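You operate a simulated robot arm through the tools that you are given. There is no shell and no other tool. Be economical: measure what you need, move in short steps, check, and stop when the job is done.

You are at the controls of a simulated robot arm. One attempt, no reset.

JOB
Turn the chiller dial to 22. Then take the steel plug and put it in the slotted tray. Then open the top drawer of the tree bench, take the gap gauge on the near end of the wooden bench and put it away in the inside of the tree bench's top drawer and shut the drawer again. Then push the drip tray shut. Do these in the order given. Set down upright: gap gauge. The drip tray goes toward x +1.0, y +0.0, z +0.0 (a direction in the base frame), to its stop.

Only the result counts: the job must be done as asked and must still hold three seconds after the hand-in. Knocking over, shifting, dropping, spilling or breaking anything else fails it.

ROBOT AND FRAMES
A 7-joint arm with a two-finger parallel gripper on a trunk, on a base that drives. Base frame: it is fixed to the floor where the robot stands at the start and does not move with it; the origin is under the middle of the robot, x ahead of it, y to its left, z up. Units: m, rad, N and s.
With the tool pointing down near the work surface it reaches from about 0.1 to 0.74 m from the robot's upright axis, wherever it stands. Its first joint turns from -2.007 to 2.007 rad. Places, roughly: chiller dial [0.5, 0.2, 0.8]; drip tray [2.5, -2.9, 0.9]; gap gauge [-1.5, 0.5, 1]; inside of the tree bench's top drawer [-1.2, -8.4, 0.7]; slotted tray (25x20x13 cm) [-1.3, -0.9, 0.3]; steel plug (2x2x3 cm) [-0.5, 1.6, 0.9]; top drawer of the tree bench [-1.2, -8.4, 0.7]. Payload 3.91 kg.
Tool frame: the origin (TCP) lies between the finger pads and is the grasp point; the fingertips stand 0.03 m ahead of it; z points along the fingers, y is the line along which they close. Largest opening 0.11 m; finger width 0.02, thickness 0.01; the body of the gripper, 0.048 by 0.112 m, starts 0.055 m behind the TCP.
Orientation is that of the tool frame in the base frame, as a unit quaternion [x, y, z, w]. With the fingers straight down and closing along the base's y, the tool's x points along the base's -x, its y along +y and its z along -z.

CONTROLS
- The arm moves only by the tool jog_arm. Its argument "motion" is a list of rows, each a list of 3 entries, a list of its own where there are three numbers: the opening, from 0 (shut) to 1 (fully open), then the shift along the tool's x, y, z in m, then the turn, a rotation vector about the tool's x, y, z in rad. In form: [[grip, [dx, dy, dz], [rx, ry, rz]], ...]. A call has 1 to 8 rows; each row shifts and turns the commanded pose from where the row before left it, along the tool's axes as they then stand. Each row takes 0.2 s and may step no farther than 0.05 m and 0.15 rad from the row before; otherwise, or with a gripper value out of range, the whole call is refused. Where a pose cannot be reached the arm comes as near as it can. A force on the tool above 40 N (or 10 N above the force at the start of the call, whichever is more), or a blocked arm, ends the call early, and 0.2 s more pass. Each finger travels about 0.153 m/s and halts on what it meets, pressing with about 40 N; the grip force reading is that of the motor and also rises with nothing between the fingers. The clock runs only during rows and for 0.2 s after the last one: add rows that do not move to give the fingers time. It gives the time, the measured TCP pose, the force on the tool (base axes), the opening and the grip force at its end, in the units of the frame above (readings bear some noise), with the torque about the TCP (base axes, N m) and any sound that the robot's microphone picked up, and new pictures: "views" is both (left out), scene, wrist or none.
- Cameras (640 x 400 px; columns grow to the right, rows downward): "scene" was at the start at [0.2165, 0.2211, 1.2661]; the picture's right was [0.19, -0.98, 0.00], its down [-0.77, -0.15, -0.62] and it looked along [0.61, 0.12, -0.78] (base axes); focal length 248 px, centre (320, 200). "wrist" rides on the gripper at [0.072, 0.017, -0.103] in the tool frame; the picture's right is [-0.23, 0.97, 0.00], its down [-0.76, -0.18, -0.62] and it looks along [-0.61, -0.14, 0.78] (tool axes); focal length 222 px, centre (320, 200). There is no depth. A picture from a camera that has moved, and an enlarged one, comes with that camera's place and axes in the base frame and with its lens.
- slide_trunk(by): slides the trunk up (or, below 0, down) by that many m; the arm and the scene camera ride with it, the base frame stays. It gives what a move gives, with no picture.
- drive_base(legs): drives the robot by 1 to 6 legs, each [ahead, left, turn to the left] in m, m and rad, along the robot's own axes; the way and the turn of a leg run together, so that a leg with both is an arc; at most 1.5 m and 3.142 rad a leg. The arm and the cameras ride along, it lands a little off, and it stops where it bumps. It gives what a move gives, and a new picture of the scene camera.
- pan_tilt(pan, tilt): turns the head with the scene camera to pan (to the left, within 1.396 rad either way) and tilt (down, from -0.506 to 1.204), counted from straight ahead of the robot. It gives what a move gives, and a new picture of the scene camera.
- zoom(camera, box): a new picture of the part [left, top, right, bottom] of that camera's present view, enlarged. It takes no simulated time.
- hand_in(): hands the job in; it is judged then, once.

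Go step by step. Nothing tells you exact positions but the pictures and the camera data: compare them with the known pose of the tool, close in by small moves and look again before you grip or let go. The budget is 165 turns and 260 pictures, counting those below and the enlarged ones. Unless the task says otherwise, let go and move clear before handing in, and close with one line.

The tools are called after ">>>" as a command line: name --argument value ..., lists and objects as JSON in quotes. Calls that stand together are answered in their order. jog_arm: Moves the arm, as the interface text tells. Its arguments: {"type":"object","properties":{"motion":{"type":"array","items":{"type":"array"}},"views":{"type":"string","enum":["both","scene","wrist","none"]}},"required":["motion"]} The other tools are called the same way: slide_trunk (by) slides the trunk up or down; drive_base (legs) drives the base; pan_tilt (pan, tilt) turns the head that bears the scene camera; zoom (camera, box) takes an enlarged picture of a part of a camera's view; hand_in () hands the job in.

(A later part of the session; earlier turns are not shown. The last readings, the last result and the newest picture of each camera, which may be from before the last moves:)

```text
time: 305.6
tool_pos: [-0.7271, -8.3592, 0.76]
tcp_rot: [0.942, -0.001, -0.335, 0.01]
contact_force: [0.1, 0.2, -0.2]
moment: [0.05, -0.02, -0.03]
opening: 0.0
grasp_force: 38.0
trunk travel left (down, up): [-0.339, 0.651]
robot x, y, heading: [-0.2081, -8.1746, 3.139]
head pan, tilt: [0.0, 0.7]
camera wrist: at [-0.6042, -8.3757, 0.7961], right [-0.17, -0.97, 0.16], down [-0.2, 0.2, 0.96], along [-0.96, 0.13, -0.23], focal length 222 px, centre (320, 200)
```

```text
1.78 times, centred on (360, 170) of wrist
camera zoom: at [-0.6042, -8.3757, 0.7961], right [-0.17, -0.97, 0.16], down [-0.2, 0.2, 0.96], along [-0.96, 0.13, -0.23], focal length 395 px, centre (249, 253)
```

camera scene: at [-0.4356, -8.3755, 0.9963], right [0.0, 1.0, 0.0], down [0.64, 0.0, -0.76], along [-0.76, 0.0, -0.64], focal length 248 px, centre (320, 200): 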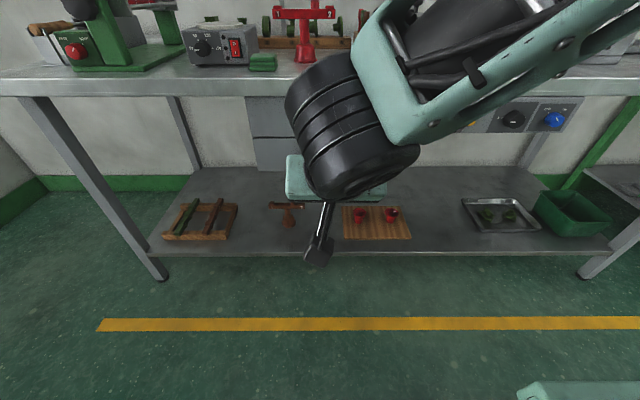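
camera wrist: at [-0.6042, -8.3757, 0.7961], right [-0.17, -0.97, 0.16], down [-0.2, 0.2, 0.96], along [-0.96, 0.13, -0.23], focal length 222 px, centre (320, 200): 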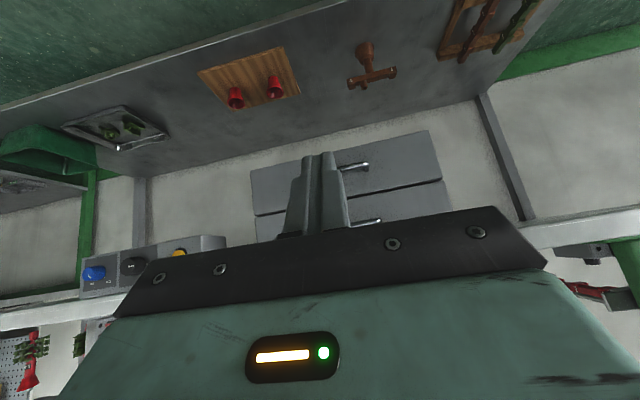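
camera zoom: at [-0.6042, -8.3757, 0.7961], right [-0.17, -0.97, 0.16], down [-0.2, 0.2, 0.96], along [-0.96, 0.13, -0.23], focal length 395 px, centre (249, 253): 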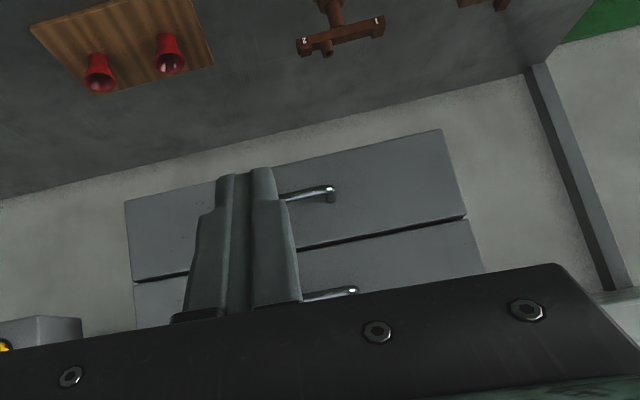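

The top drawer is flush and shut. Next comes the drip tray at about (2.5, -2.9, 0.9). I'll put the arm in travel pose, turn and drive back up the aisle.

>>> jog_arm --motion '[[0, [0, 0, 0], [0, 0.137, 0]], [0, [0, 0, 0], [0, 0.137, 0]], [0, [0, 0, 0], [0, 0.137, 0]], [0, [0, 0, 0], [0, 0.137, 0]], [0, [0, 0, 0], [0, 0.137, 0]]]' --views "none"

>>> slide_trunk --by 0.33

>>> jog_arm --motion '[[0, [0.04, 0, 0], [0, 0, 0]], [0, [0.04, 0, 0], [0, 0, 0]], [0, [0.04, 0, 0], [0, 0, 0]]]' --views "none"

>>> drive_base --legs '[[0, 0, -1.57], [1.45, 0.06, 0], [1.45, 0.0, 0], [1.2, 0, 0]]'

>>> pan_tilt --pan -0.7 --tilt 0.35

```text
time: 306.8
tool_pos: [-0.7262, -8.3606, 0.7616]
tcp_rot: [1.0, 0.002, 0.002, 0.012]
contact_force: [-0.5, -1.4, 0.1]
moment: [0.02, -0.01, -0.01]
opening: 0.0
grasp_force: 37.8
trunk travel left (down, up): [-0.339, 0.651]
robot x, y, heading: [-0.2119, -8.1709, 3.142]
head pan, tilt: [0.0, 0.7]
```

```text
time: 310.1
tool_pos: [-0.7261, -8.3607, 1.0916]
tcp_rot: [1.0, 0.001, 0.002, 0.011]
contact_force: [0.2, -0.7, -0.3]
moment: [0.02, 0.0, 0.03]
opening: 0.0
grasp_force: 37.1
trunk travel left (down, up): [-0.669, 0.321]
robot x, y, heading: [-0.2055, -8.1766, 3.14]
head pan, tilt: [0.0, 0.7]
```

```text
time: 310.9
tool_pos: [-0.6061, -8.3598, 1.0907]
tcp_rot: [1.0, 0.002, 0.001, 0.011]
contact_force: [0.9, 0.3, 0.5]
moment: [-0.01, -0.04, -0.04]
opening: 0.0002
grasp_force: 37.9
trunk travel left (down, up): [-0.669, 0.321]
robot x, y, heading: [-0.205, -8.1762, 3.137]
head pan, tilt: [0.0, 0.7]
```

```text
time: 334.4
tool_pos: [-0.4544, -3.684, 1.0912]
tcp_rot: [0.715, -0.699, -0.007, 0.008]
contact_force: [0.2, 0.6, -0.1]
moment: [0.0, -0.01, 0.0]
opening: 0.0
grasp_force: 37.3
trunk travel left (down, up): [-0.669, 0.321]
robot x, y, heading: [-0.26, -4.0772, 1.587]
head pan, tilt: [0.0, 0.7]
camera scene: at [-0.4687, -3.8522, 1.3263], right [1.0, 0.01, 0.0], down [0.01, -0.64, -0.76], along [-0.01, 0.76, -0.64], focal length 248 px, centre (320, 200)
```

scene: 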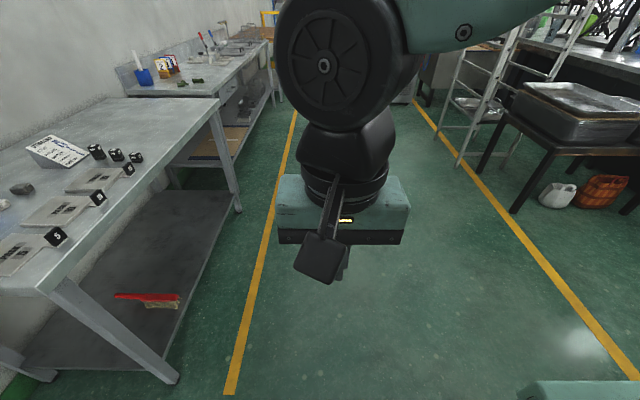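

```text
time: 335.4
tool_pos: [-0.4554, -3.6837, 1.092]
tcp_rot: [0.715, -0.699, -0.006, 0.008]
contact_force: [-0.1, -0.1, -0.1]
moment: [-0.01, -0.02, -0.03]
opening: 0.0001
grasp_force: 37.7
trunk travel left (down, up): [-0.669, 0.321]
robot x, y, heading: [-0.2586, -4.0739, 1.584]
head pan, tilt: [-0.7, 0.351]
camera scene: at [-0.4086, -3.865, 1.3576], right [0.77, -0.63, 0.0], down [-0.22, -0.27, -0.94], along [0.59, 0.73, -0.34], focal length 248 px, centre (320, 200)
```

scene: 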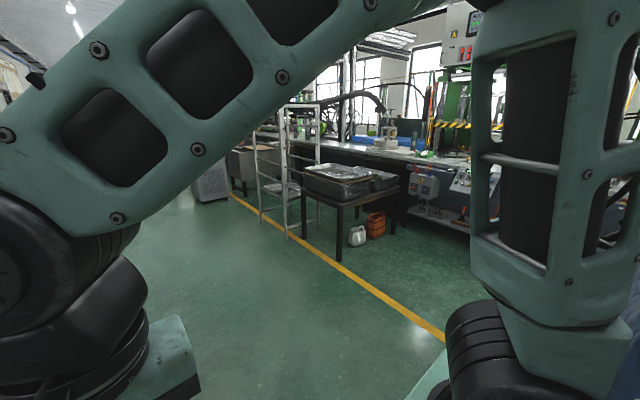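

>>> drive_base --legs '[[0.9, 0, 0], [0, 0, -1.584]]'

>>> pan_tilt --pan 0.5 --tilt 0.4

>>> pan_tilt --pan -0.4 --tilt 0.4

```text
time: 344.1
tool_pos: [0.1305, -2.9837, 1.0918]
tcp_rot: [0.003, 1.0, 0.01, -0.002]
contact_force: [-0.7, 0.4, -0.3]
moment: [0.02, 0.03, -0.01]
opening: 0.0001
grasp_force: 37.8
trunk travel left (down, up): [-0.669, 0.321]
robot x, y, heading: [-0.2669, -3.1683, -0.017]
head pan, tilt: [-0.7, 0.351]
camera scene: at [-0.0544, -3.0228, 1.3577], right [-0.66, -0.76, 0.0], down [-0.26, 0.23, -0.94], along [0.71, -0.62, -0.34], focal length 248 px, centre (320, 200)
```

scene: 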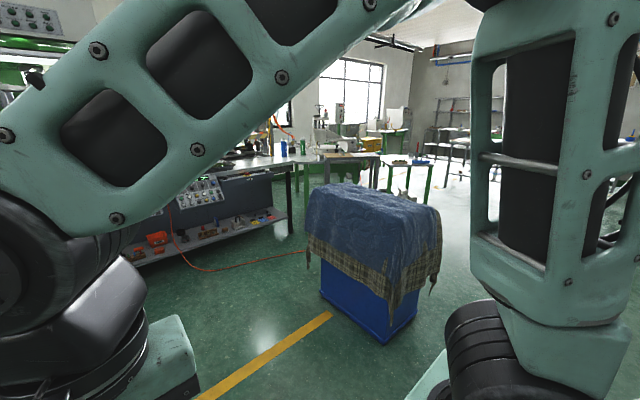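

```text
time: 345.5
tool_pos: [0.1292, -2.9834, 1.091]
tcp_rot: [0.004, 1.0, 0.01, -0.001]
contact_force: [-0.5, -0.8, 0.5]
moment: [0.01, -0.01, 0.03]
opening: 0.0
grasp_force: 37.5
trunk travel left (down, up): [-0.669, 0.321]
robot x, y, heading: [-0.2683, -3.1679, -0.014]
head pan, tilt: [0.499, 0.4]
camera scene: at [-0.0428, -2.9187, 1.3531], right [0.47, -0.89, 0.0], down [-0.34, -0.18, -0.92], along [0.82, 0.43, -0.39], focal length 248 px, centre (320, 200)
```

scene: 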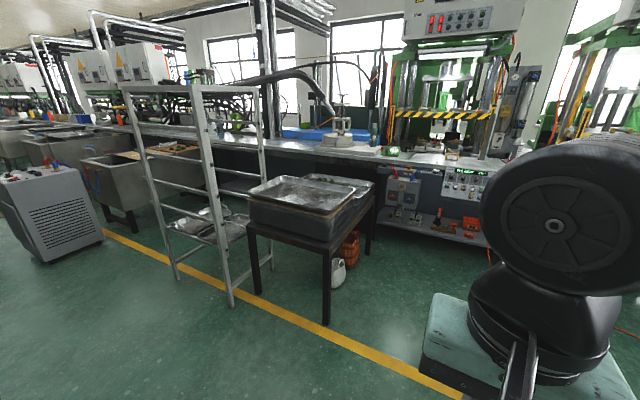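

```text
time: 346.7
tool_pos: [0.1294, -2.984, 1.0907]
tcp_rot: [0.003, 1.0, 0.01, -0.001]
contact_force: [0.7, -0.1, 0.3]
moment: [-0.02, 0.0, -0.02]
opening: 0.0
grasp_force: 37.7
trunk travel left (down, up): [-0.669, 0.321]
robot x, y, heading: [-0.2708, -3.1645, -0.009]
head pan, tilt: [-0.4, 0.4]
camera scene: at [-0.04, -2.999, 1.3531], right [-0.4, -0.92, 0.0], down [-0.36, 0.16, -0.92], along [0.84, -0.37, -0.39], focal length 248 px, centre (320, 200)
```

scene: 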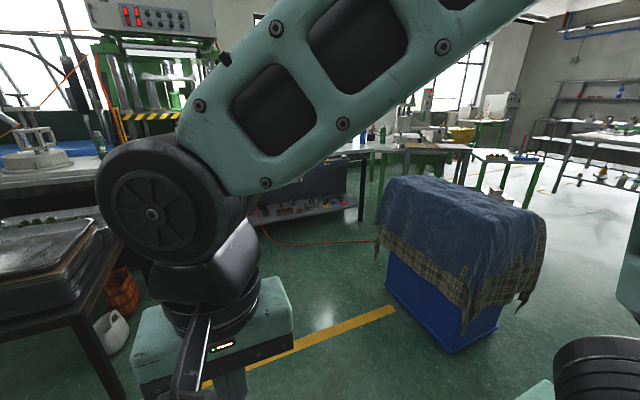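

>>> pan_tilt --pan 0.3 --tilt 0.4

>>> zoom --camera "scene" --box '[270, 70, 470, 210]'

```text
time: 347.8
tool_pos: [0.1299, -2.9841, 1.0923]
tcp_rot: [0.004, 1.0, 0.01, -0.001]
contact_force: [0.8, 0.3, 0.5]
moment: [-0.01, -0.02, -0.03]
opening: 0.0001
grasp_force: 37.6
trunk travel left (down, up): [-0.669, 0.321]
robot x, y, heading: [-0.2718, -3.1695, -0.012]
head pan, tilt: [0.3, 0.4]
camera scene: at [-0.0359, -2.9357, 1.3531], right [0.28, -0.96, 0.0], down [-0.37, -0.11, -0.92], along [0.88, 0.26, -0.39], focal length 248 px, centre (320, 200)
```

scene: 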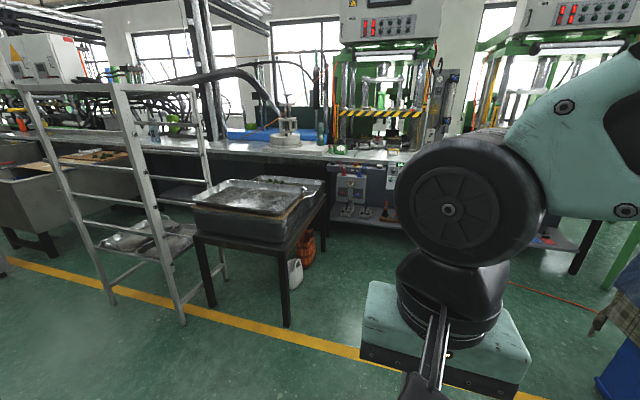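

```text
2.86 times, centred on (370, 140) of scene
camera zoom: at [-0.0359, -2.9357, 1.3531], right [0.28, -0.96, 0.0], down [-0.37, -0.11, -0.92], along [0.88, 0.26, -0.39], focal length 710 px, centre (177, 371)
```

zoom: 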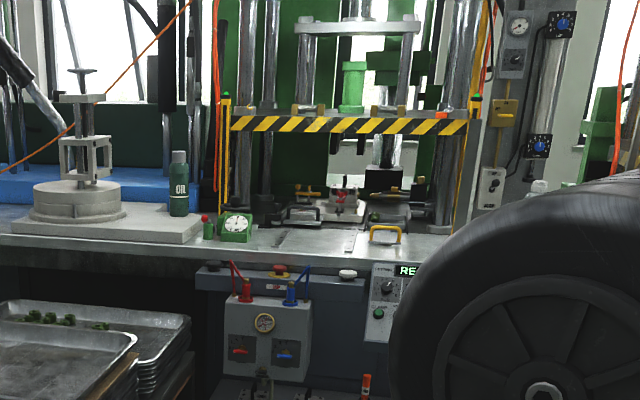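

The drip tray seems to be the flat sliding tray at the green press. I'll drive closer along the clear lane between the trolley and the blue bin.

>>> drive_base --legs '[[1.3, 0, 0.012]]'

>>> pan_tilt --pan 0.1 --tilt 0.5

```text
time: 354.3
tool_pos: [1.4337, -2.9968, 1.0909]
tcp_rot: [0.0, 1.0, 0.01, -0.001]
contact_force: [-0.2, 0.2, 0.1]
moment: [-0.03, 0.0, 0.02]
opening: 0.0002
grasp_force: 37.8
trunk travel left (down, up): [-0.669, 0.321]
robot x, y, heading: [1.0329, -3.1823, -0.008]
head pan, tilt: [0.3, 0.4]
camera scene: at [1.2675, -2.9494, 1.3531], right [0.29, -0.96, 0.0], down [-0.37, -0.11, -0.92], along [0.88, 0.26, -0.39], focal length 248 px, centre (320, 200)
```

scene: 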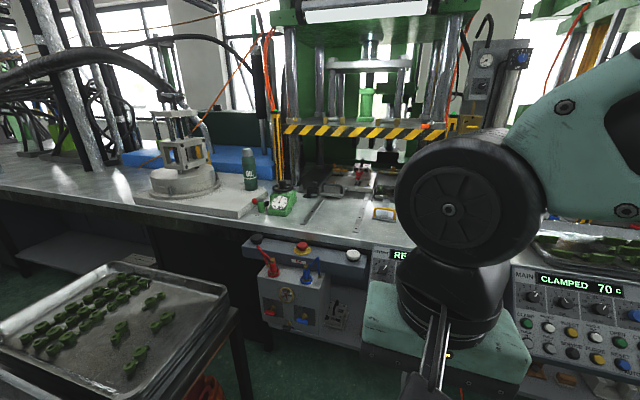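

```text
time: 355.1
tool_pos: [1.4346, -2.9971, 1.0912]
tcp_rot: [-0.001, 1.0, 0.01, 0.0]
contact_force: [-0.5, -0.3, -0.2]
moment: [0.01, -0.01, 0.02]
opening: 0.0
grasp_force: 37.8
trunk travel left (down, up): [-0.669, 0.321]
robot x, y, heading: [1.0336, -3.1844, -0.008]
head pan, tilt: [0.099, 0.499]
camera scene: at [1.2694, -2.9678, 1.344], right [0.09, -1.0, 0.0], down [-0.48, -0.04, -0.88], along [0.87, 0.08, -0.48], focal length 248 px, centre (320, 200)
```

scene: 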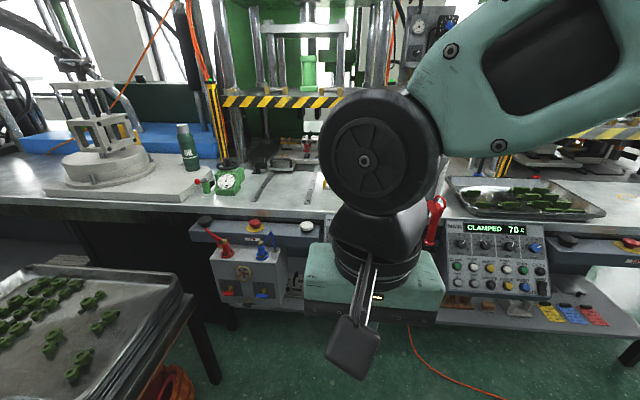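

The arm hides the tray, so I'll shift it right and take both views.

>>> jog_arm --motion '[[0, [0, -0.045, 0], [0, 0, 0]], [0, [0, -0.045, 0], [0, 0, 0]], [0, [0, -0.045, 0], [0, 0, 0]], [0, [0, -0.045, 0], [0, 0, 0]], [0, [0, -0.045, 0], [0, 0, 0]]]'

>>> zoom --camera "scene" --box '[220, 100, 420, 240]'

```text
time: 356.3
tool_pos: [1.4429, -3.2201, 1.0815]
tcp_rot: [0.0, 1.0, 0.01, -0.002]
contact_force: [0.3, 0.1, -1.6]
moment: [0.01, 0.01, 0.01]
opening: 0.0002
grasp_force: 37.5
out of reach, approached as far as the arm can: row 5
trunk travel left (down, up): [-0.669, 0.321]
robot x, y, heading: [1.032, -3.1814, -0.013]
head pan, tilt: [0.099, 0.499]
camera scene: at [1.2694, -2.968, 1.344], right [0.09, -1.0, 0.0], down [-0.48, -0.04, -0.88], along [0.87, 0.08, -0.48], focal length 248 px, centre (320, 200)
camera wrist: at [1.3731, -3.2061, 1.1848], right [0.23, 0.97, 0.02], down [0.76, -0.19, 0.62], along [0.6, -0.13, -0.79], focal length 222 px, centre (320, 200)
```

scene: 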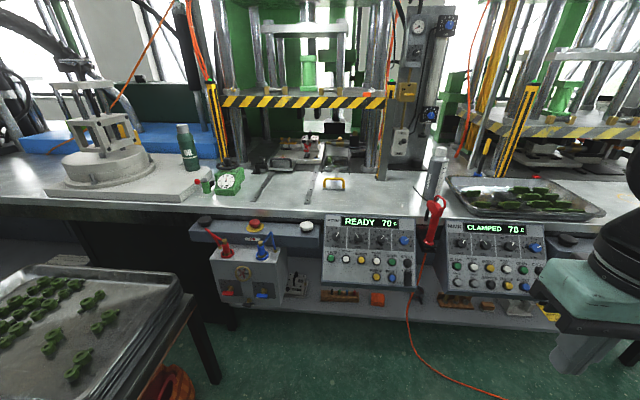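
wrist: 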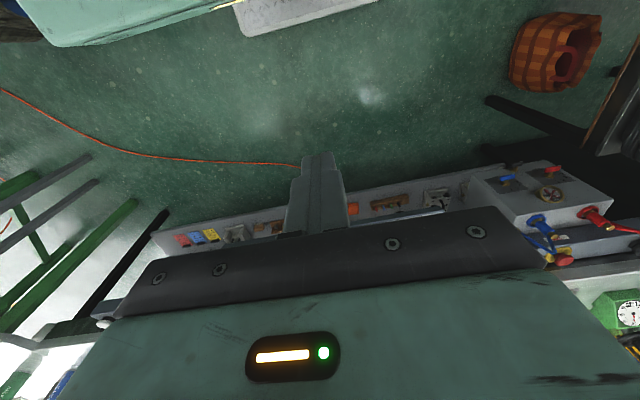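

```text
2.86 times, centred on (320, 170) of scene
camera zoom: at [1.2694, -2.968, 1.344], right [0.09, -1.0, 0.0], down [-0.48, -0.04, -0.88], along [0.87, 0.08, -0.48], focal length 710 px, centre (320, 286)
```

zoom: 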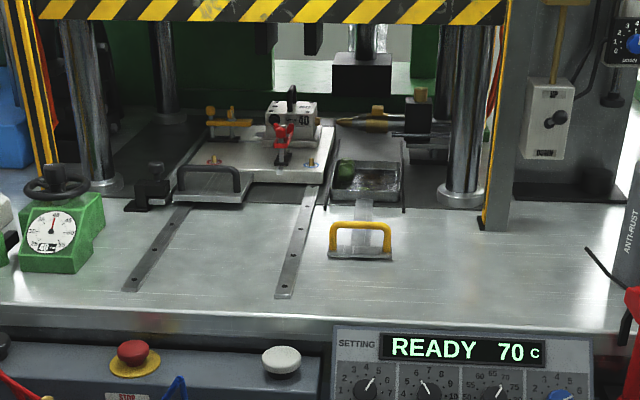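

I see the drip tray: a small pan at (2.45, -2.94) with a yellow handle at about (2.21, -2.94), pointing toward me, next to the mould plate. I'll drive closer.

>>> drive_base --legs '[[0.4, 0, 0.01]]'

>>> pan_tilt --pan 0.1 --tilt 0.7

>>> zoom --camera "scene" --box '[220, 80, 440, 230]'

```text
time: 358.8
tool_pos: [1.8447, -3.2173, 1.0799]
tcp_rot: [-0.005, 1.0, 0.01, -0.001]
contact_force: [0.2, -0.4, 0.2]
moment: [-0.02, 0.0, 0.03]
opening: 0.0002
grasp_force: 37.8
trunk travel left (down, up): [-0.669, 0.321]
robot x, y, heading: [1.4337, -3.1873, 0.005]
head pan, tilt: [0.099, 0.499]
camera scene: at [1.6668, -2.9663, 1.344], right [0.1, -0.99, 0.0], down [-0.48, -0.05, -0.88], along [0.87, 0.09, -0.48], focal length 248 px, centre (320, 200)
```

scene: 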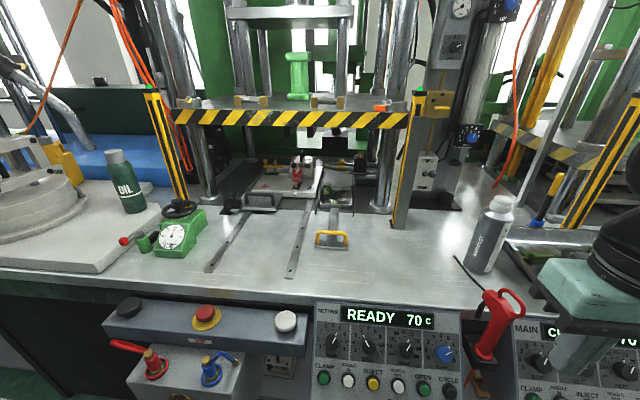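

```text
time: 359.5
tool_pos: [1.8448, -3.2169, 1.0815]
tcp_rot: [-0.005, 1.0, 0.011, -0.001]
contact_force: [-0.4, 0.5, -0.5]
moment: [-0.01, 0.0, -0.01]
opening: 0.0
grasp_force: 37.5
trunk travel left (down, up): [-0.669, 0.321]
robot x, y, heading: [1.4333, -3.1841, 0.003]
head pan, tilt: [0.099, 0.7]
camera scene: at [1.6608, -2.9669, 1.3263], right [0.1, -0.99, 0.0], down [-0.64, -0.07, -0.77], along [0.76, 0.08, -0.64], focal length 248 px, centre (320, 200)
```

scene: 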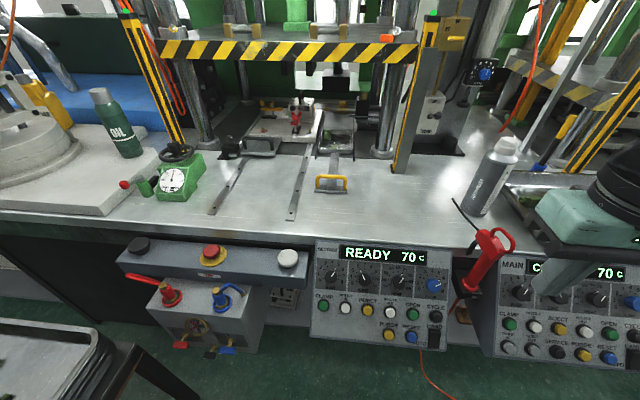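

```text
2.67 times, centred on (330, 155) of scene
camera zoom: at [1.6608, -2.9669, 1.3263], right [0.1, -0.99, 0.0], down [-0.64, -0.07, -0.77], along [0.76, 0.08, -0.64], focal length 662 px, centre (293, 320)
```

zoom: 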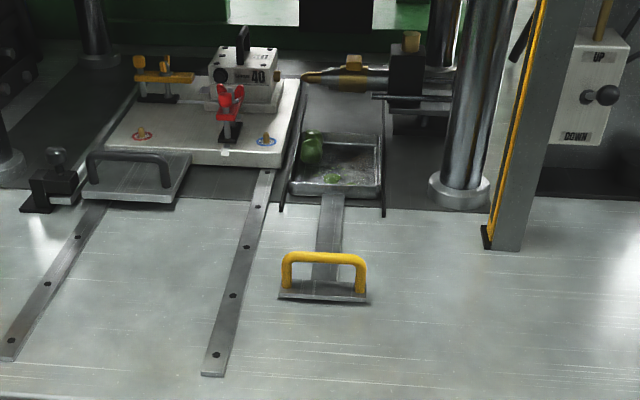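

The handle's bar is around (2.29, -2.935, 0.885), about 9 cm wide. I'll centre the arm on it and yaw the tool 90° so the fingers can close on the bar fore and aft.

>>> jog_arm --motion '[[0, [0, 0.046, 0], [0, 0, 0]], [0, [0, 0.046, 0], [0, 0, 0]], [0, [0, 0.046, 0], [0, 0, 0]], [0, [0, 0.046, 0], [0, 0, 0]], [0.3, [0, 0.046, 0], [0, 0, 0]], [0.4, [0, 0.046, 0], [0, 0, 0]], [0.4, [0, 0, 0], [0, 0, 0.149]], [0.4, [0, 0, 0], [0, 0, 0.149]]]' --views "none"

>>> drive_base --legs '[[0.13, 0, 0]]'

>>> jog_arm --motion '[[0.4, [0, 0, 0], [0, 0, 0.149]], [0.4, [0, 0, 0], [0, 0, 0.149]], [0.4, [0, 0, 0], [0, 0, 0.149]], [0.4, [0, 0, 0], [0, 0, 0.149]], [0.4, [0, 0, 0], [0, 0, 0.149]], [0.4, [0, 0, 0], [0, 0, 0.149]], [0.4, [0, 0, 0], [0, 0, 0.149]], [0.4, [0, 0, 0], [0, 0, 0.149]]]'

```text
time: 361.3
tool_pos: [1.841, -2.9405, 1.0876]
tcp_rot: [0.143, 0.99, 0.01, -0.003]
contact_force: [-0.3, -0.7, -0.4]
moment: [-0.04, 0.01, -0.01]
opening: 0.0441
grasp_force: 0.0
trunk travel left (down, up): [-0.669, 0.321]
robot x, y, heading: [1.4363, -3.1827, -0.0]
head pan, tilt: [0.099, 0.7]
```

```text
time: 362.6
tool_pos: [1.9719, -2.9411, 1.0879]
tcp_rot: [0.144, 0.99, 0.01, -0.003]
contact_force: [-0.2, -0.6, -0.7]
moment: [0.02, 0.02, 0.02]
opening: 0.0441
grasp_force: 0.0
trunk travel left (down, up): [-0.669, 0.321]
robot x, y, heading: [1.5668, -3.1809, 0.004]
head pan, tilt: [0.099, 0.7]
camera scene: at [1.7915, -2.9666, 1.3263], right [0.1, -0.99, 0.0], down [-0.64, -0.07, -0.76], along [0.76, 0.08, -0.64], focal length 248 px, centre (320, 200)
```

scene: 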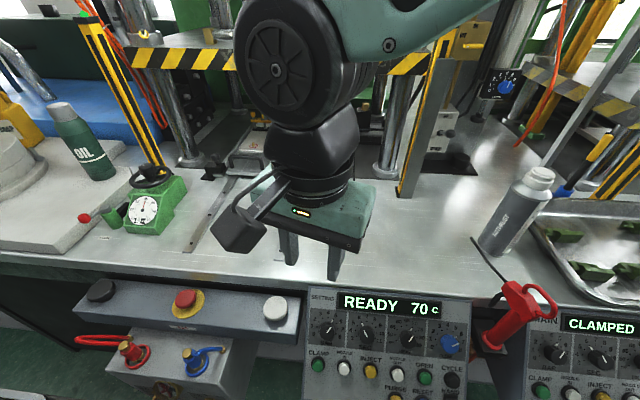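

```text
time: 364.4
tool_pos: [1.9714, -2.9412, 1.0869]
tcp_rot: [0.675, 0.738, 0.007, -0.008]
contact_force: [-1.0, 0.0, -0.1]
moment: [-0.01, 0.0, 0.04]
opening: 0.0441
grasp_force: 0.1
trunk travel left (down, up): [-0.669, 0.321]
robot x, y, heading: [1.5653, -3.1816, 0.001]
head pan, tilt: [0.099, 0.7]
camera scene: at [1.7915, -2.9667, 1.3263], right [0.1, -0.99, 0.0], down [-0.64, -0.07, -0.76], along [0.76, 0.08, -0.64], focal length 248 px, centre (320, 200)
camera wrist: at [1.9836, -2.8687, 1.1919], right [0.99, -0.14, -0.01], down [-0.11, -0.79, 0.61], along [-0.09, -0.6, -0.79], focal length 222 px, centre (320, 200)
```

scene: 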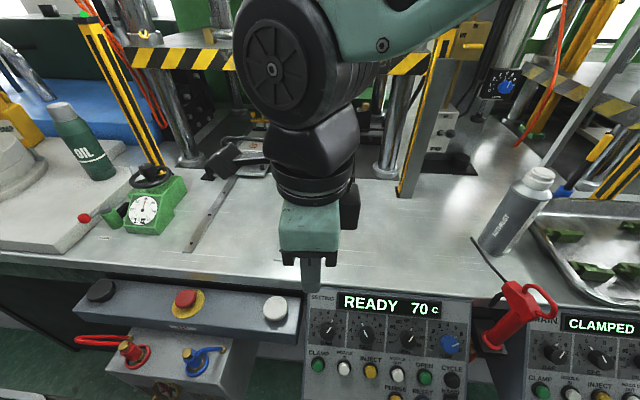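
wrist: 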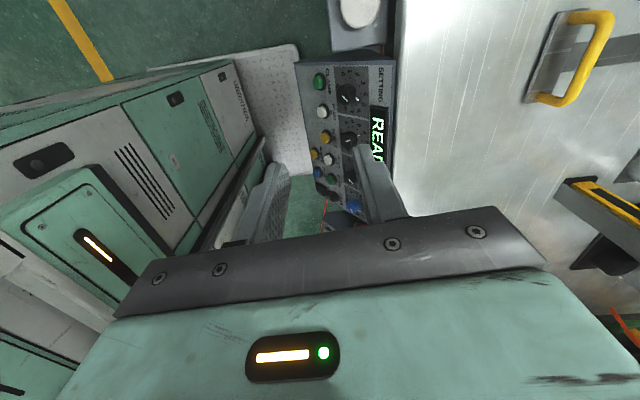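

>>> jog_arm --motion '[[0.4, [0, 0, 0], [0, 0, 0.087]], [0.4, [0, 0.045, 0], [0, 0, 0]], [0.4, [0, 0.045, 0], [0, 0, 0]], [0.4, [0, 0.045, 0], [0, 0, 0]], [0.4, [0, 0.045, 0], [-0.1, 0, 0]], [0.4, [0, 0.04, 0], [-0.125, 0, 0]], [0.4, [0, 0, 0], [-0.125, 0, 0]]]'

```text
time: 366.0
tool_pos: [2.1908, -2.9407, 1.0908]
tcp_rot: [0.697, 0.696, 0.129, 0.116]
contact_force: [-0.5, -0.6, -0.3]
moment: [0.03, 0.02, 0.01]
opening: 0.0439
grasp_force: 0.1
trunk travel left (down, up): [-0.669, 0.321]
robot x, y, heading: [1.5643, -3.1813, 0.004]
head pan, tilt: [0.099, 0.7]
camera scene: at [1.7917, -2.9668, 1.3263], right [0.1, -0.99, 0.0], down [-0.64, -0.07, -0.76], along [0.76, 0.08, -0.64], focal length 248 px, centre (320, 200)
camera wrist: at [2.173, -2.8697, 1.1949], right [0.92, -0.23, 0.33], down [-0.38, -0.77, 0.51], along [0.14, -0.59, -0.8], focal length 222 px, centre (320, 200)
```

scene: 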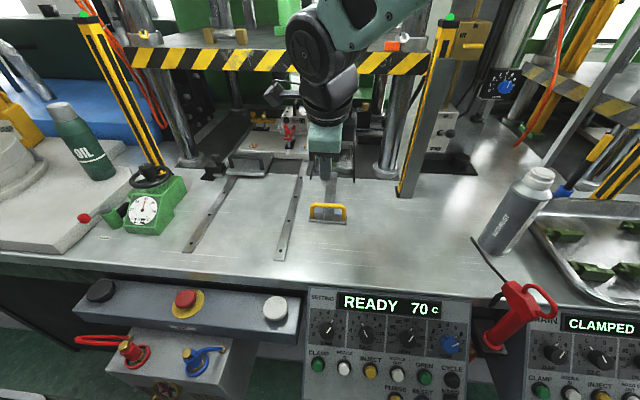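
wrist: 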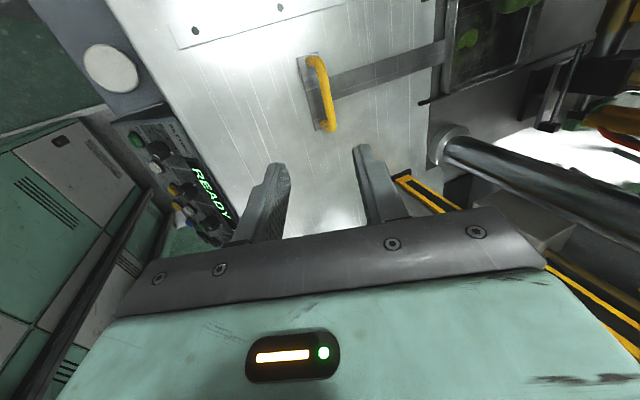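

The bar is at ≈(2.28, -2.937, 0.89). I'll approach along the tool axis.

>>> jog_arm --motion '[[0.4, [0.001, 0.004, 0.0375], [0, 0, 0]], [0.4, [0.001, 0.004, 0.0375], [0, 0, 0]], [0.4, [0.001, 0.004, 0.0375], [0, 0, 0]], [0.4, [0.001, 0.003, 0.0375], [0, 0, 0]]]'

>>> zoom --camera "wrist" --box '[220, 60, 440, 220]'

```text
time: 367.0
tool_pos: [2.2581, -2.9322, 0.9534]
tcp_rot: [0.696, 0.697, 0.13, 0.114]
contact_force: [-0.4, 0.0, -0.1]
moment: [-0.01, 0.0, 0.0]
opening: 0.044
grasp_force: 0.2
trunk travel left (down, up): [-0.669, 0.321]
robot x, y, heading: [1.5668, -3.1847, 0.004]
head pan, tilt: [0.099, 0.7]
camera scene: at [1.7911, -2.9669, 1.3264], right [0.1, -0.99, 0.0], down [-0.64, -0.07, -0.77], along [0.76, 0.08, -0.64], focal length 248 px, centre (320, 200)
camera wrist: at [2.2385, -2.8621, 1.0588], right [0.92, -0.23, 0.33], down [-0.38, -0.77, 0.51], along [0.14, -0.59, -0.8], focal length 222 px, centre (320, 200)
```

scene: 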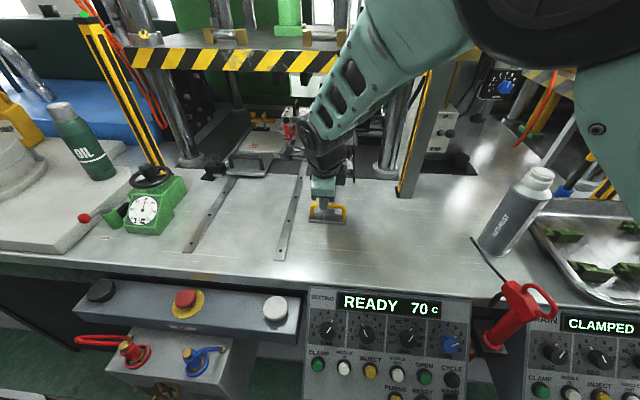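
wrist: 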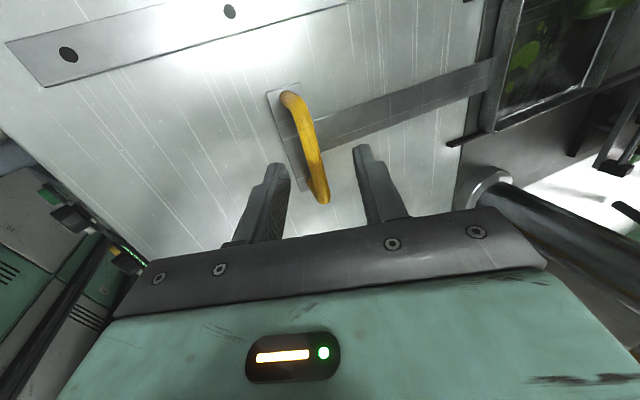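

```text
2.50 times, centred on (330, 140) of wrist
camera zoom: at [2.2385, -2.8621, 1.0588], right [0.92, -0.23, 0.33], down [-0.38, -0.77, 0.51], along [0.14, -0.59, -0.8], focal length 555 px, centre (295, 350)
```

zoom: 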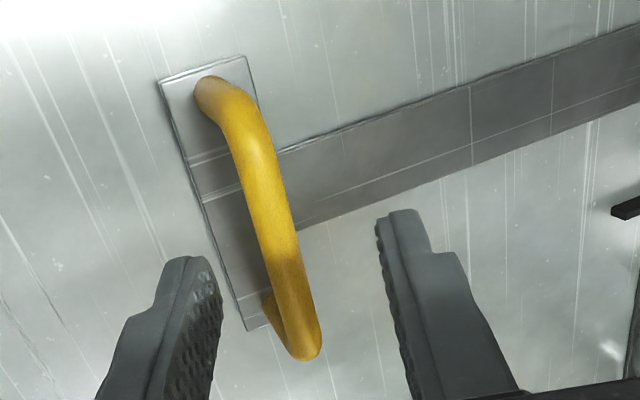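

>>> jog_arm --motion '[[0.4, [-0.005, -0.004, 0.02], [0, 0, 0]], [0.4, [-0.005, -0.003, 0.02], [0, 0, 0]], [0.4, [0, -0.001, 0.01], [0, 0, 0]]]'

>>> zoom --camera "scene" --box '[280, 150, 380, 240]'

```text
time: 367.8
tool_pos: [2.2661, -2.9414, 0.9033]
tcp_rot: [0.697, 0.696, 0.13, 0.114]
contact_force: [-0.1, -0.2, 0.8]
moment: [-0.05, -0.01, 0.05]
opening: 0.044
grasp_force: 0.0
trunk travel left (down, up): [-0.669, 0.321]
robot x, y, heading: [1.5664, -3.1836, 0.004]
head pan, tilt: [0.099, 0.7]
camera scene: at [1.7914, -2.9667, 1.3263], right [0.1, -0.99, 0.0], down [-0.64, -0.07, -0.76], along [0.76, 0.08, -0.64], focal length 248 px, centre (320, 200)
camera wrist: at [2.2477, -2.8716, 1.0084], right [0.92, -0.23, 0.33], down [-0.38, -0.77, 0.51], along [0.14, -0.59, -0.8], focal length 222 px, centre (320, 200)
```

scene: 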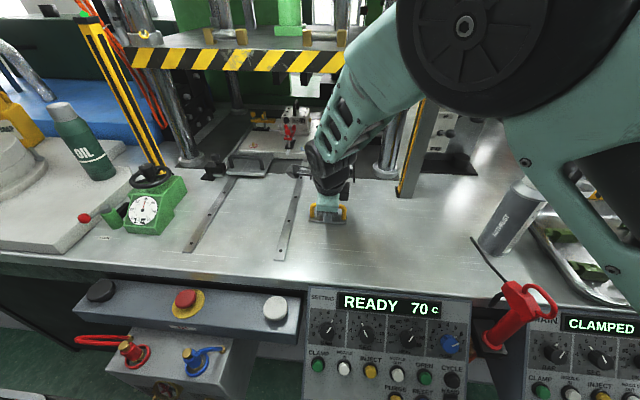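
wrist: 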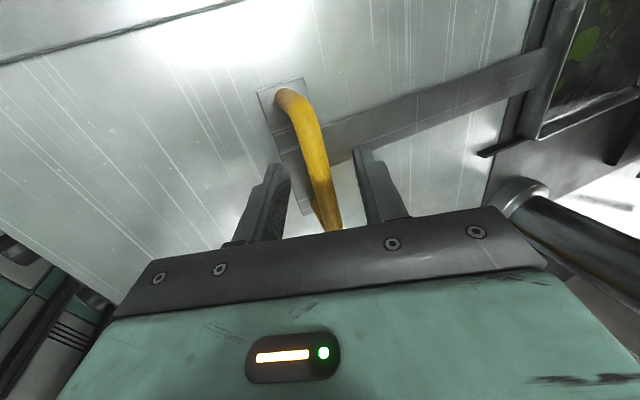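

```text
4.44 times, centred on (330, 195) of scene
camera zoom: at [1.7914, -2.9667, 1.3263], right [0.1, -0.99, 0.0], down [-0.64, -0.07, -0.76], along [0.76, 0.08, -0.64], focal length 1104 px, centre (276, 222)
```

zoom: 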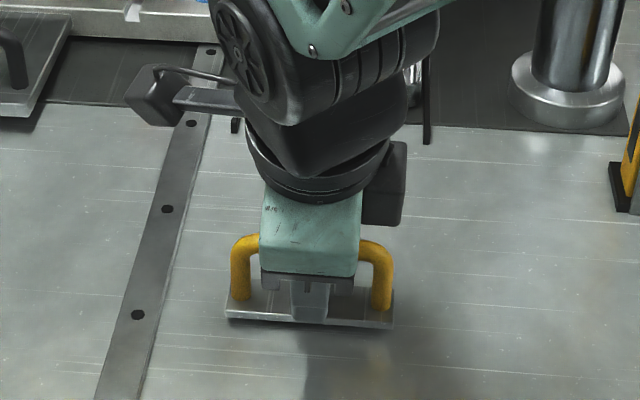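

The fingers straddle the yellow bar. I'll close on it.

>>> jog_arm --motion '[[0.2, [0, 0, 0], [0, 0, 0]], [0, [0, 0, 0], [0, 0, 0]], [0, [0, 0, 0], [0, 0, 0]]]' --views "wrist"

```text
time: 368.6
tool_pos: [2.267, -2.9428, 0.9047]
tcp_rot: [0.695, 0.697, 0.131, 0.115]
contact_force: [2.2, -1.3, 5.7]
moment: [-0.05, -0.07, 0.63]
opening: 0.0114
grasp_force: 44.9
trunk travel left (down, up): [-0.669, 0.321]
robot x, y, heading: [1.5657, -3.1865, 0.004]
head pan, tilt: [0.099, 0.7]
camera wrist: at [2.2479, -2.8715, 1.009], right [0.92, -0.23, 0.33], down [-0.38, -0.77, 0.51], along [0.14, -0.59, -0.8], focal length 222 px, centre (320, 200)
```

wrist: 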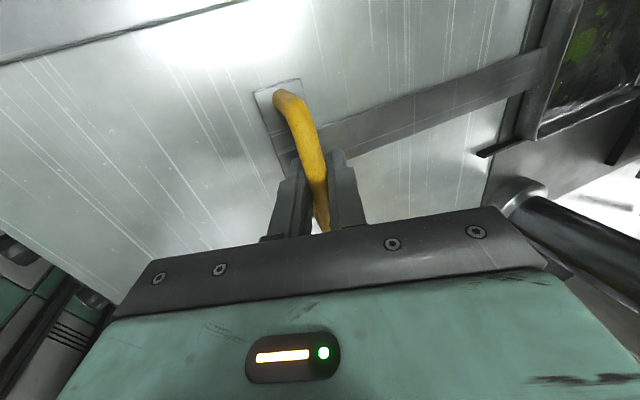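

Gripped. I'll push in +x.

>>> jog_arm --motion '[[0, [0, 0.0188, 0.0068], [0, 0, 0]], [0, [0, 0.0188, 0.0068], [0, 0, 0]], [0, [0, 0.0188, 0.0068], [0, 0, 0]], [0, [0, 0.0188, 0.0068], [0, 0, 0]]]'

```text
time: 369.6
tool_pos: [2.3474, -2.9417, 0.9051]
tcp_rot: [0.696, 0.697, 0.13, 0.115]
contact_force: [1.6, -3.1, 0.4]
moment: [-0.13, -0.19, 0.53]
opening: 0.0116
grasp_force: 44.8
trunk travel left (down, up): [-0.669, 0.321]
robot x, y, heading: [1.5643, -3.1835, -0.001]
head pan, tilt: [0.099, 0.7]
camera scene: at [1.7914, -2.9667, 1.3262], right [0.1, -0.99, 0.0], down [-0.64, -0.07, -0.76], along [0.76, 0.08, -0.64], focal length 248 px, centre (320, 200)
camera wrist: at [2.3285, -2.8714, 1.0089], right [0.92, -0.23, 0.33], down [-0.38, -0.77, 0.51], along [0.14, -0.59, -0.8], focal length 222 px, centre (320, 200)
```

scene: 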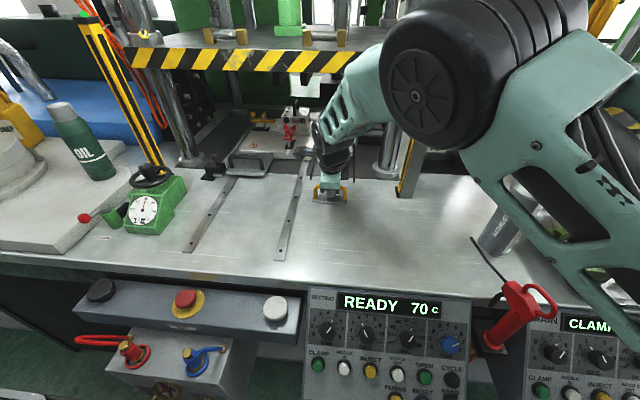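
wrist: 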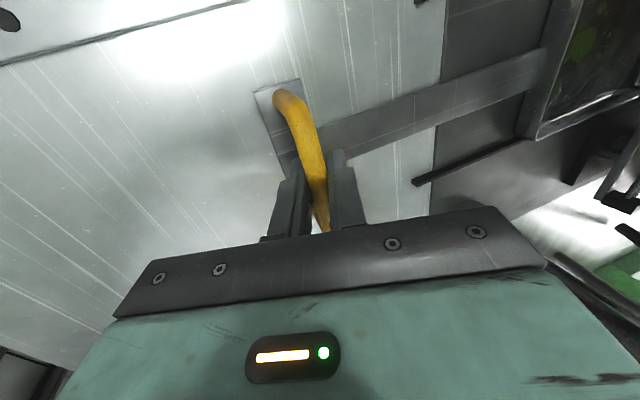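

>>> jog_arm --motion '[[0, [0, 0.0188, 0.0068], [0, 0, 0]], [0, [0, 0.0188, 0.0068], [0, 0, 0]]]'

```text
time: 370.2
tool_pos: [2.3873, -2.942, 0.9044]
tcp_rot: [0.697, 0.696, 0.129, 0.115]
contact_force: [-0.1, -7.9, -1.2]
moment: [-0.03, -0.19, 0.57]
opening: 0.0116
grasp_force: 45.0
trunk travel left (down, up): [-0.669, 0.321]
robot x, y, heading: [1.5677, -3.1844, 0.002]
head pan, tilt: [0.099, 0.7]
camera scene: at [1.7915, -2.967, 1.3263], right [0.1, -0.99, 0.0], down [-0.64, -0.07, -0.76], along [0.76, 0.08, -0.64], focal length 248 px, centre (320, 200)
camera wrist: at [2.3689, -2.8714, 1.0089], right [0.92, -0.23, 0.33], down [-0.38, -0.77, 0.51], along [0.13, -0.59, -0.8], focal length 222 px, centre (320, 200)
```

scene: 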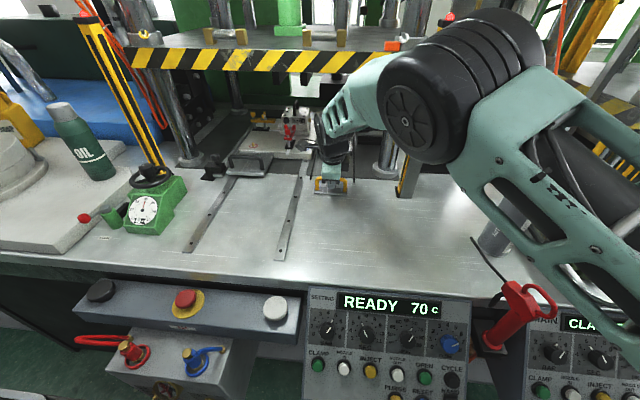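
wrist: 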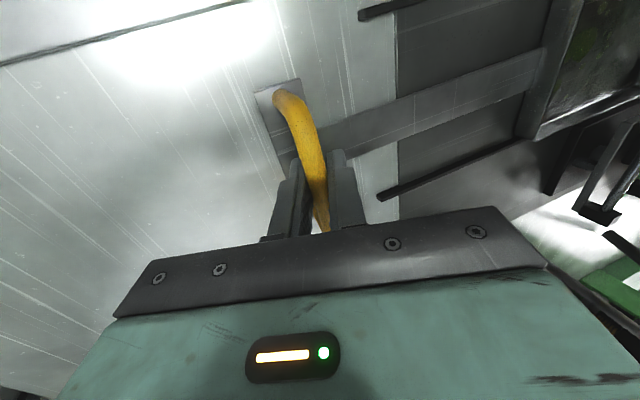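

Reach is nearly used up, so I'll continue the push with a small base advance.

>>> drive_base --legs '[[0.04, 0, 0]]'

```text
time: 371.0
tool_pos: [2.4269, -2.9422, 0.9046]
tcp_rot: [0.696, 0.697, 0.129, 0.114]
contact_force: [-1.2, -10.6, -0.3]
moment: [-0.31, 0.04, 0.47]
opening: 0.0118
grasp_force: 44.8
trunk travel left (down, up): [-0.669, 0.321]
robot x, y, heading: [1.6043, -3.1815, -0.0]
head pan, tilt: [0.099, 0.7]
camera scene: at [1.8321, -2.9671, 1.3263], right [0.1, -0.99, 0.0], down [-0.64, -0.07, -0.76], along [0.76, 0.08, -0.64], focal length 248 px, centre (320, 200)
```

scene: 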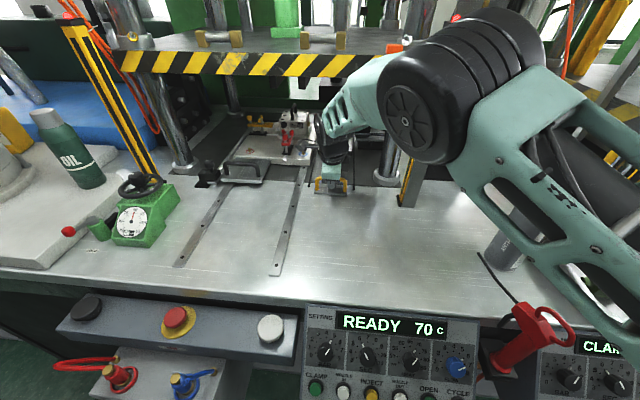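

No stop felt yet. I'll go another 4 cm.

>>> drive_base --legs '[[0.04, 0, 0]]'

>>> jog_arm --motion '[[0, [0, 0, 0], [0, 0, 0]]]' --views "wrist"

```text
time: 372.0
tool_pos: [2.454, -2.9416, 0.9055]
tcp_rot: [0.696, 0.698, 0.124, 0.113]
contact_force: [-4.2, -1.6, 3.3]
moment: [0.04, 0.07, 0.37]
opening: 0.0116
grasp_force: 44.7
trunk travel left (down, up): [-0.669, 0.321]
robot x, y, heading: [1.6353, -3.1845, -0.0]
head pan, tilt: [0.099, 0.7]
stopped in leg 1: the force on the tool passed its limit at 49 N (the readings are from after the stop); the commanded pose is now the measured one
camera scene: at [1.8625, -2.9667, 1.3263], right [0.1, -0.99, 0.0], down [-0.64, -0.07, -0.77], along [0.76, 0.08, -0.64], focal length 248 px, centre (320, 200)
```

scene: 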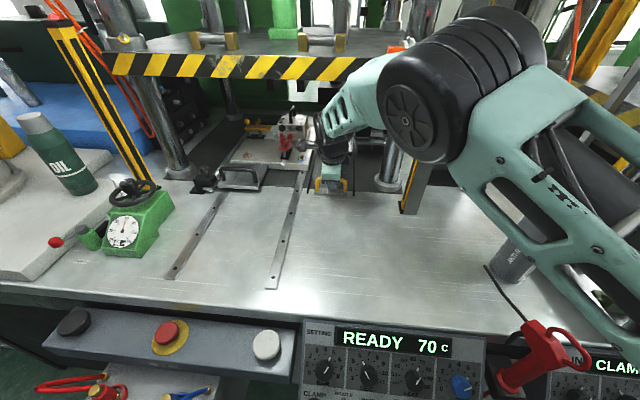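

```text
time: 372.4
tool_pos: [2.4528, -2.9416, 0.9037]
tcp_rot: [0.696, 0.698, 0.124, 0.112]
contact_force: [-4.6, -2.6, 5.0]
moment: [-0.14, 0.01, 0.33]
opening: 0.0119
grasp_force: 44.8
trunk travel left (down, up): [-0.669, 0.321]
robot x, y, heading: [1.6353, -3.1819, 0.006]
head pan, tilt: [0.099, 0.7]
camera wrist: at [2.4371, -2.8707, 1.0083], right [0.92, -0.23, 0.32], down [-0.37, -0.77, 0.52], along [0.13, -0.59, -0.79], focal length 222 px, centre (320, 200)
```

wrist: 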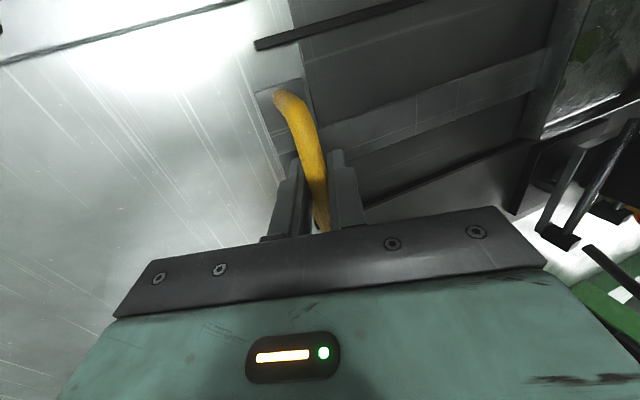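

The stop came at 49 N after ~0.19 m of travel. I'll press once more to see whether it still moves.

>>> jog_arm --motion '[[0, [0, 0.0094, 0.0034], [0, 0, 0]], [0, [0, 0.0094, 0.0034], [0, 0, 0]]]' --views "none"

>>> zoom --camera "scene" --box '[220, 90, 440, 240]'

```text
time: 372.7
tool_pos: [2.4541, -2.9405, 0.9042]
tcp_rot: [0.697, 0.699, 0.119, 0.109]
contact_force: [-17.1, -8.0, 14.1]
moment: [-0.22, 0.09, 0.19]
opening: 0.0116
grasp_force: 44.9
trunk travel left (down, up): [-0.669, 0.321]
robot x, y, heading: [1.6337, -3.1826, 0.001]
head pan, tilt: [0.099, 0.7]
stopped in row 1: the force on the tool passed its limit at 50 N (the readings are from after the stop); the commanded pose is now the measured one
```

```text
2.67 times, centred on (330, 165) of scene
camera zoom: at [1.861, -2.9674, 1.3268], right [0.1, -0.99, 0.0], down [-0.64, -0.07, -0.77], along [0.76, 0.08, -0.64], focal length 662 px, centre (293, 293)
```

zoom: 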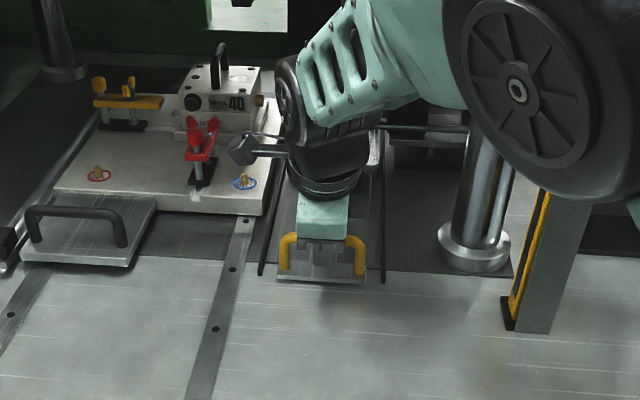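

It's firm at the stop. I'll release the handle and back out along the tool axis.

>>> jog_arm --motion '[[0.2, [0, 0, 0], [0, 0, 0]], [0.4, [0, 0, 0], [0, 0, 0]], [0.4, [0, 0, 0], [0, 0, 0]]]' --views "wrist"

```text
time: 373.5
tool_pos: [2.4551, -2.941, 0.9021]
tcp_rot: [0.697, 0.699, 0.118, 0.11]
contact_force: [-0.1, -0.8, 0.3]
moment: [0.02, -0.01, 0.0]
opening: 0.044
grasp_force: 0.2
trunk travel left (down, up): [-0.669, 0.321]
robot x, y, heading: [1.6325, -3.1777, -0.001]
head pan, tilt: [0.099, 0.7]
camera wrist: at [2.4402, -2.8698, 1.0061], right [0.92, -0.23, 0.31], down [-0.36, -0.77, 0.53], along [0.12, -0.6, -0.79], focal length 222 px, centre (320, 200)
```

wrist: 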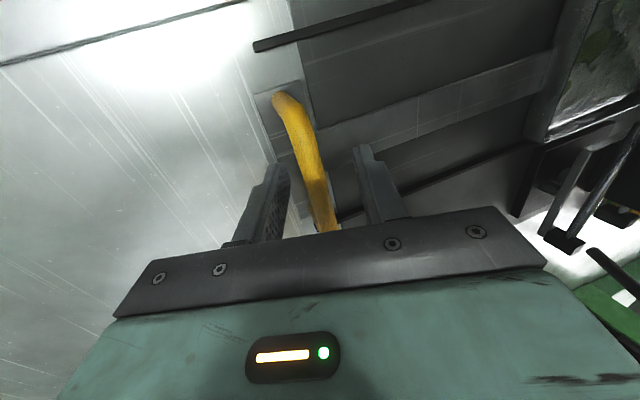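

>>> jog_arm --motion '[[0.4, [0, 0, -0.04], [0, 0, 0]], [0.4, [0, 0, -0.045], [0, 0, 0]], [0.4, [0, -0.03, -0.035], [0, 0, 0]], [0.4, [0, -0.04, 0], [0, 0, 0]], [0.4, [0, -0.04, 0], [0, 0, 0]], [0.4, [0, -0.04, 0], [0, 0, 0]]]'

>>> zoom --camera "scene" --box '[220, 60, 440, 210]'

```text
time: 374.9
tool_pos: [2.276, -2.9424, 0.9676]
tcp_rot: [0.697, 0.698, 0.118, 0.109]
contact_force: [-0.1, -0.2, -0.4]
moment: [0.02, 0.01, 0.0]
opening: 0.0437
grasp_force: 0.1
trunk travel left (down, up): [-0.669, 0.321]
robot x, y, heading: [1.6392, -3.1804, -0.004]
head pan, tilt: [0.099, 0.7]
camera scene: at [1.8629, -2.9669, 1.3262], right [0.1, -0.99, 0.0], down [-0.64, -0.07, -0.76], along [0.76, 0.08, -0.64], focal length 248 px, centre (320, 200)
camera wrist: at [2.2601, -2.8726, 1.0713], right [0.92, -0.23, 0.31], down [-0.36, -0.77, 0.53], along [0.12, -0.6, -0.79], focal length 222 px, centre (320, 200)
```

scene: 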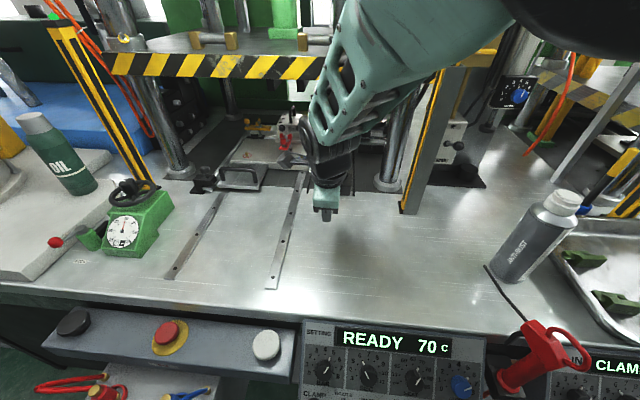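
wrist: 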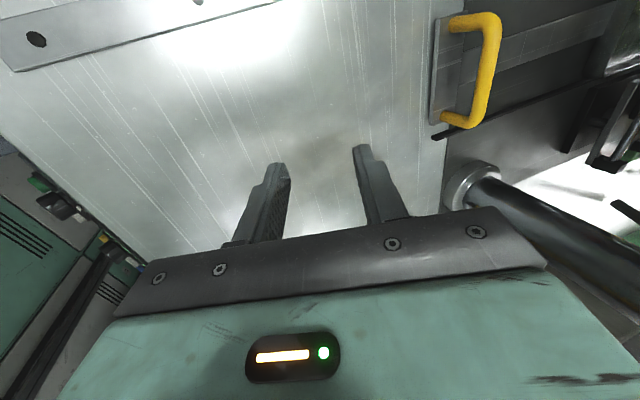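

```text
2.67 times, centred on (330, 135) of scene
camera zoom: at [1.8629, -2.9669, 1.3262], right [0.1, -0.99, 0.0], down [-0.64, -0.07, -0.76], along [0.76, 0.08, -0.64], focal length 662 px, centre (293, 373)
```

zoom: 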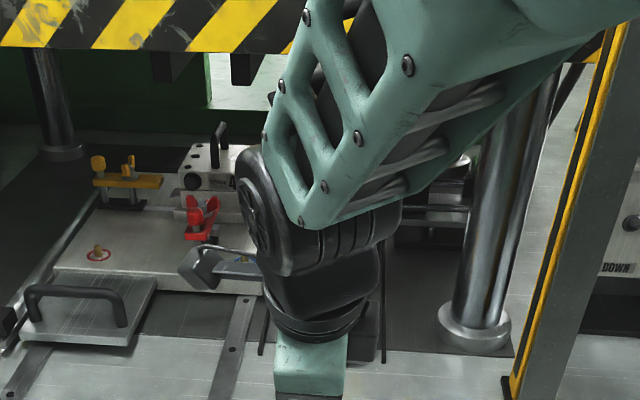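

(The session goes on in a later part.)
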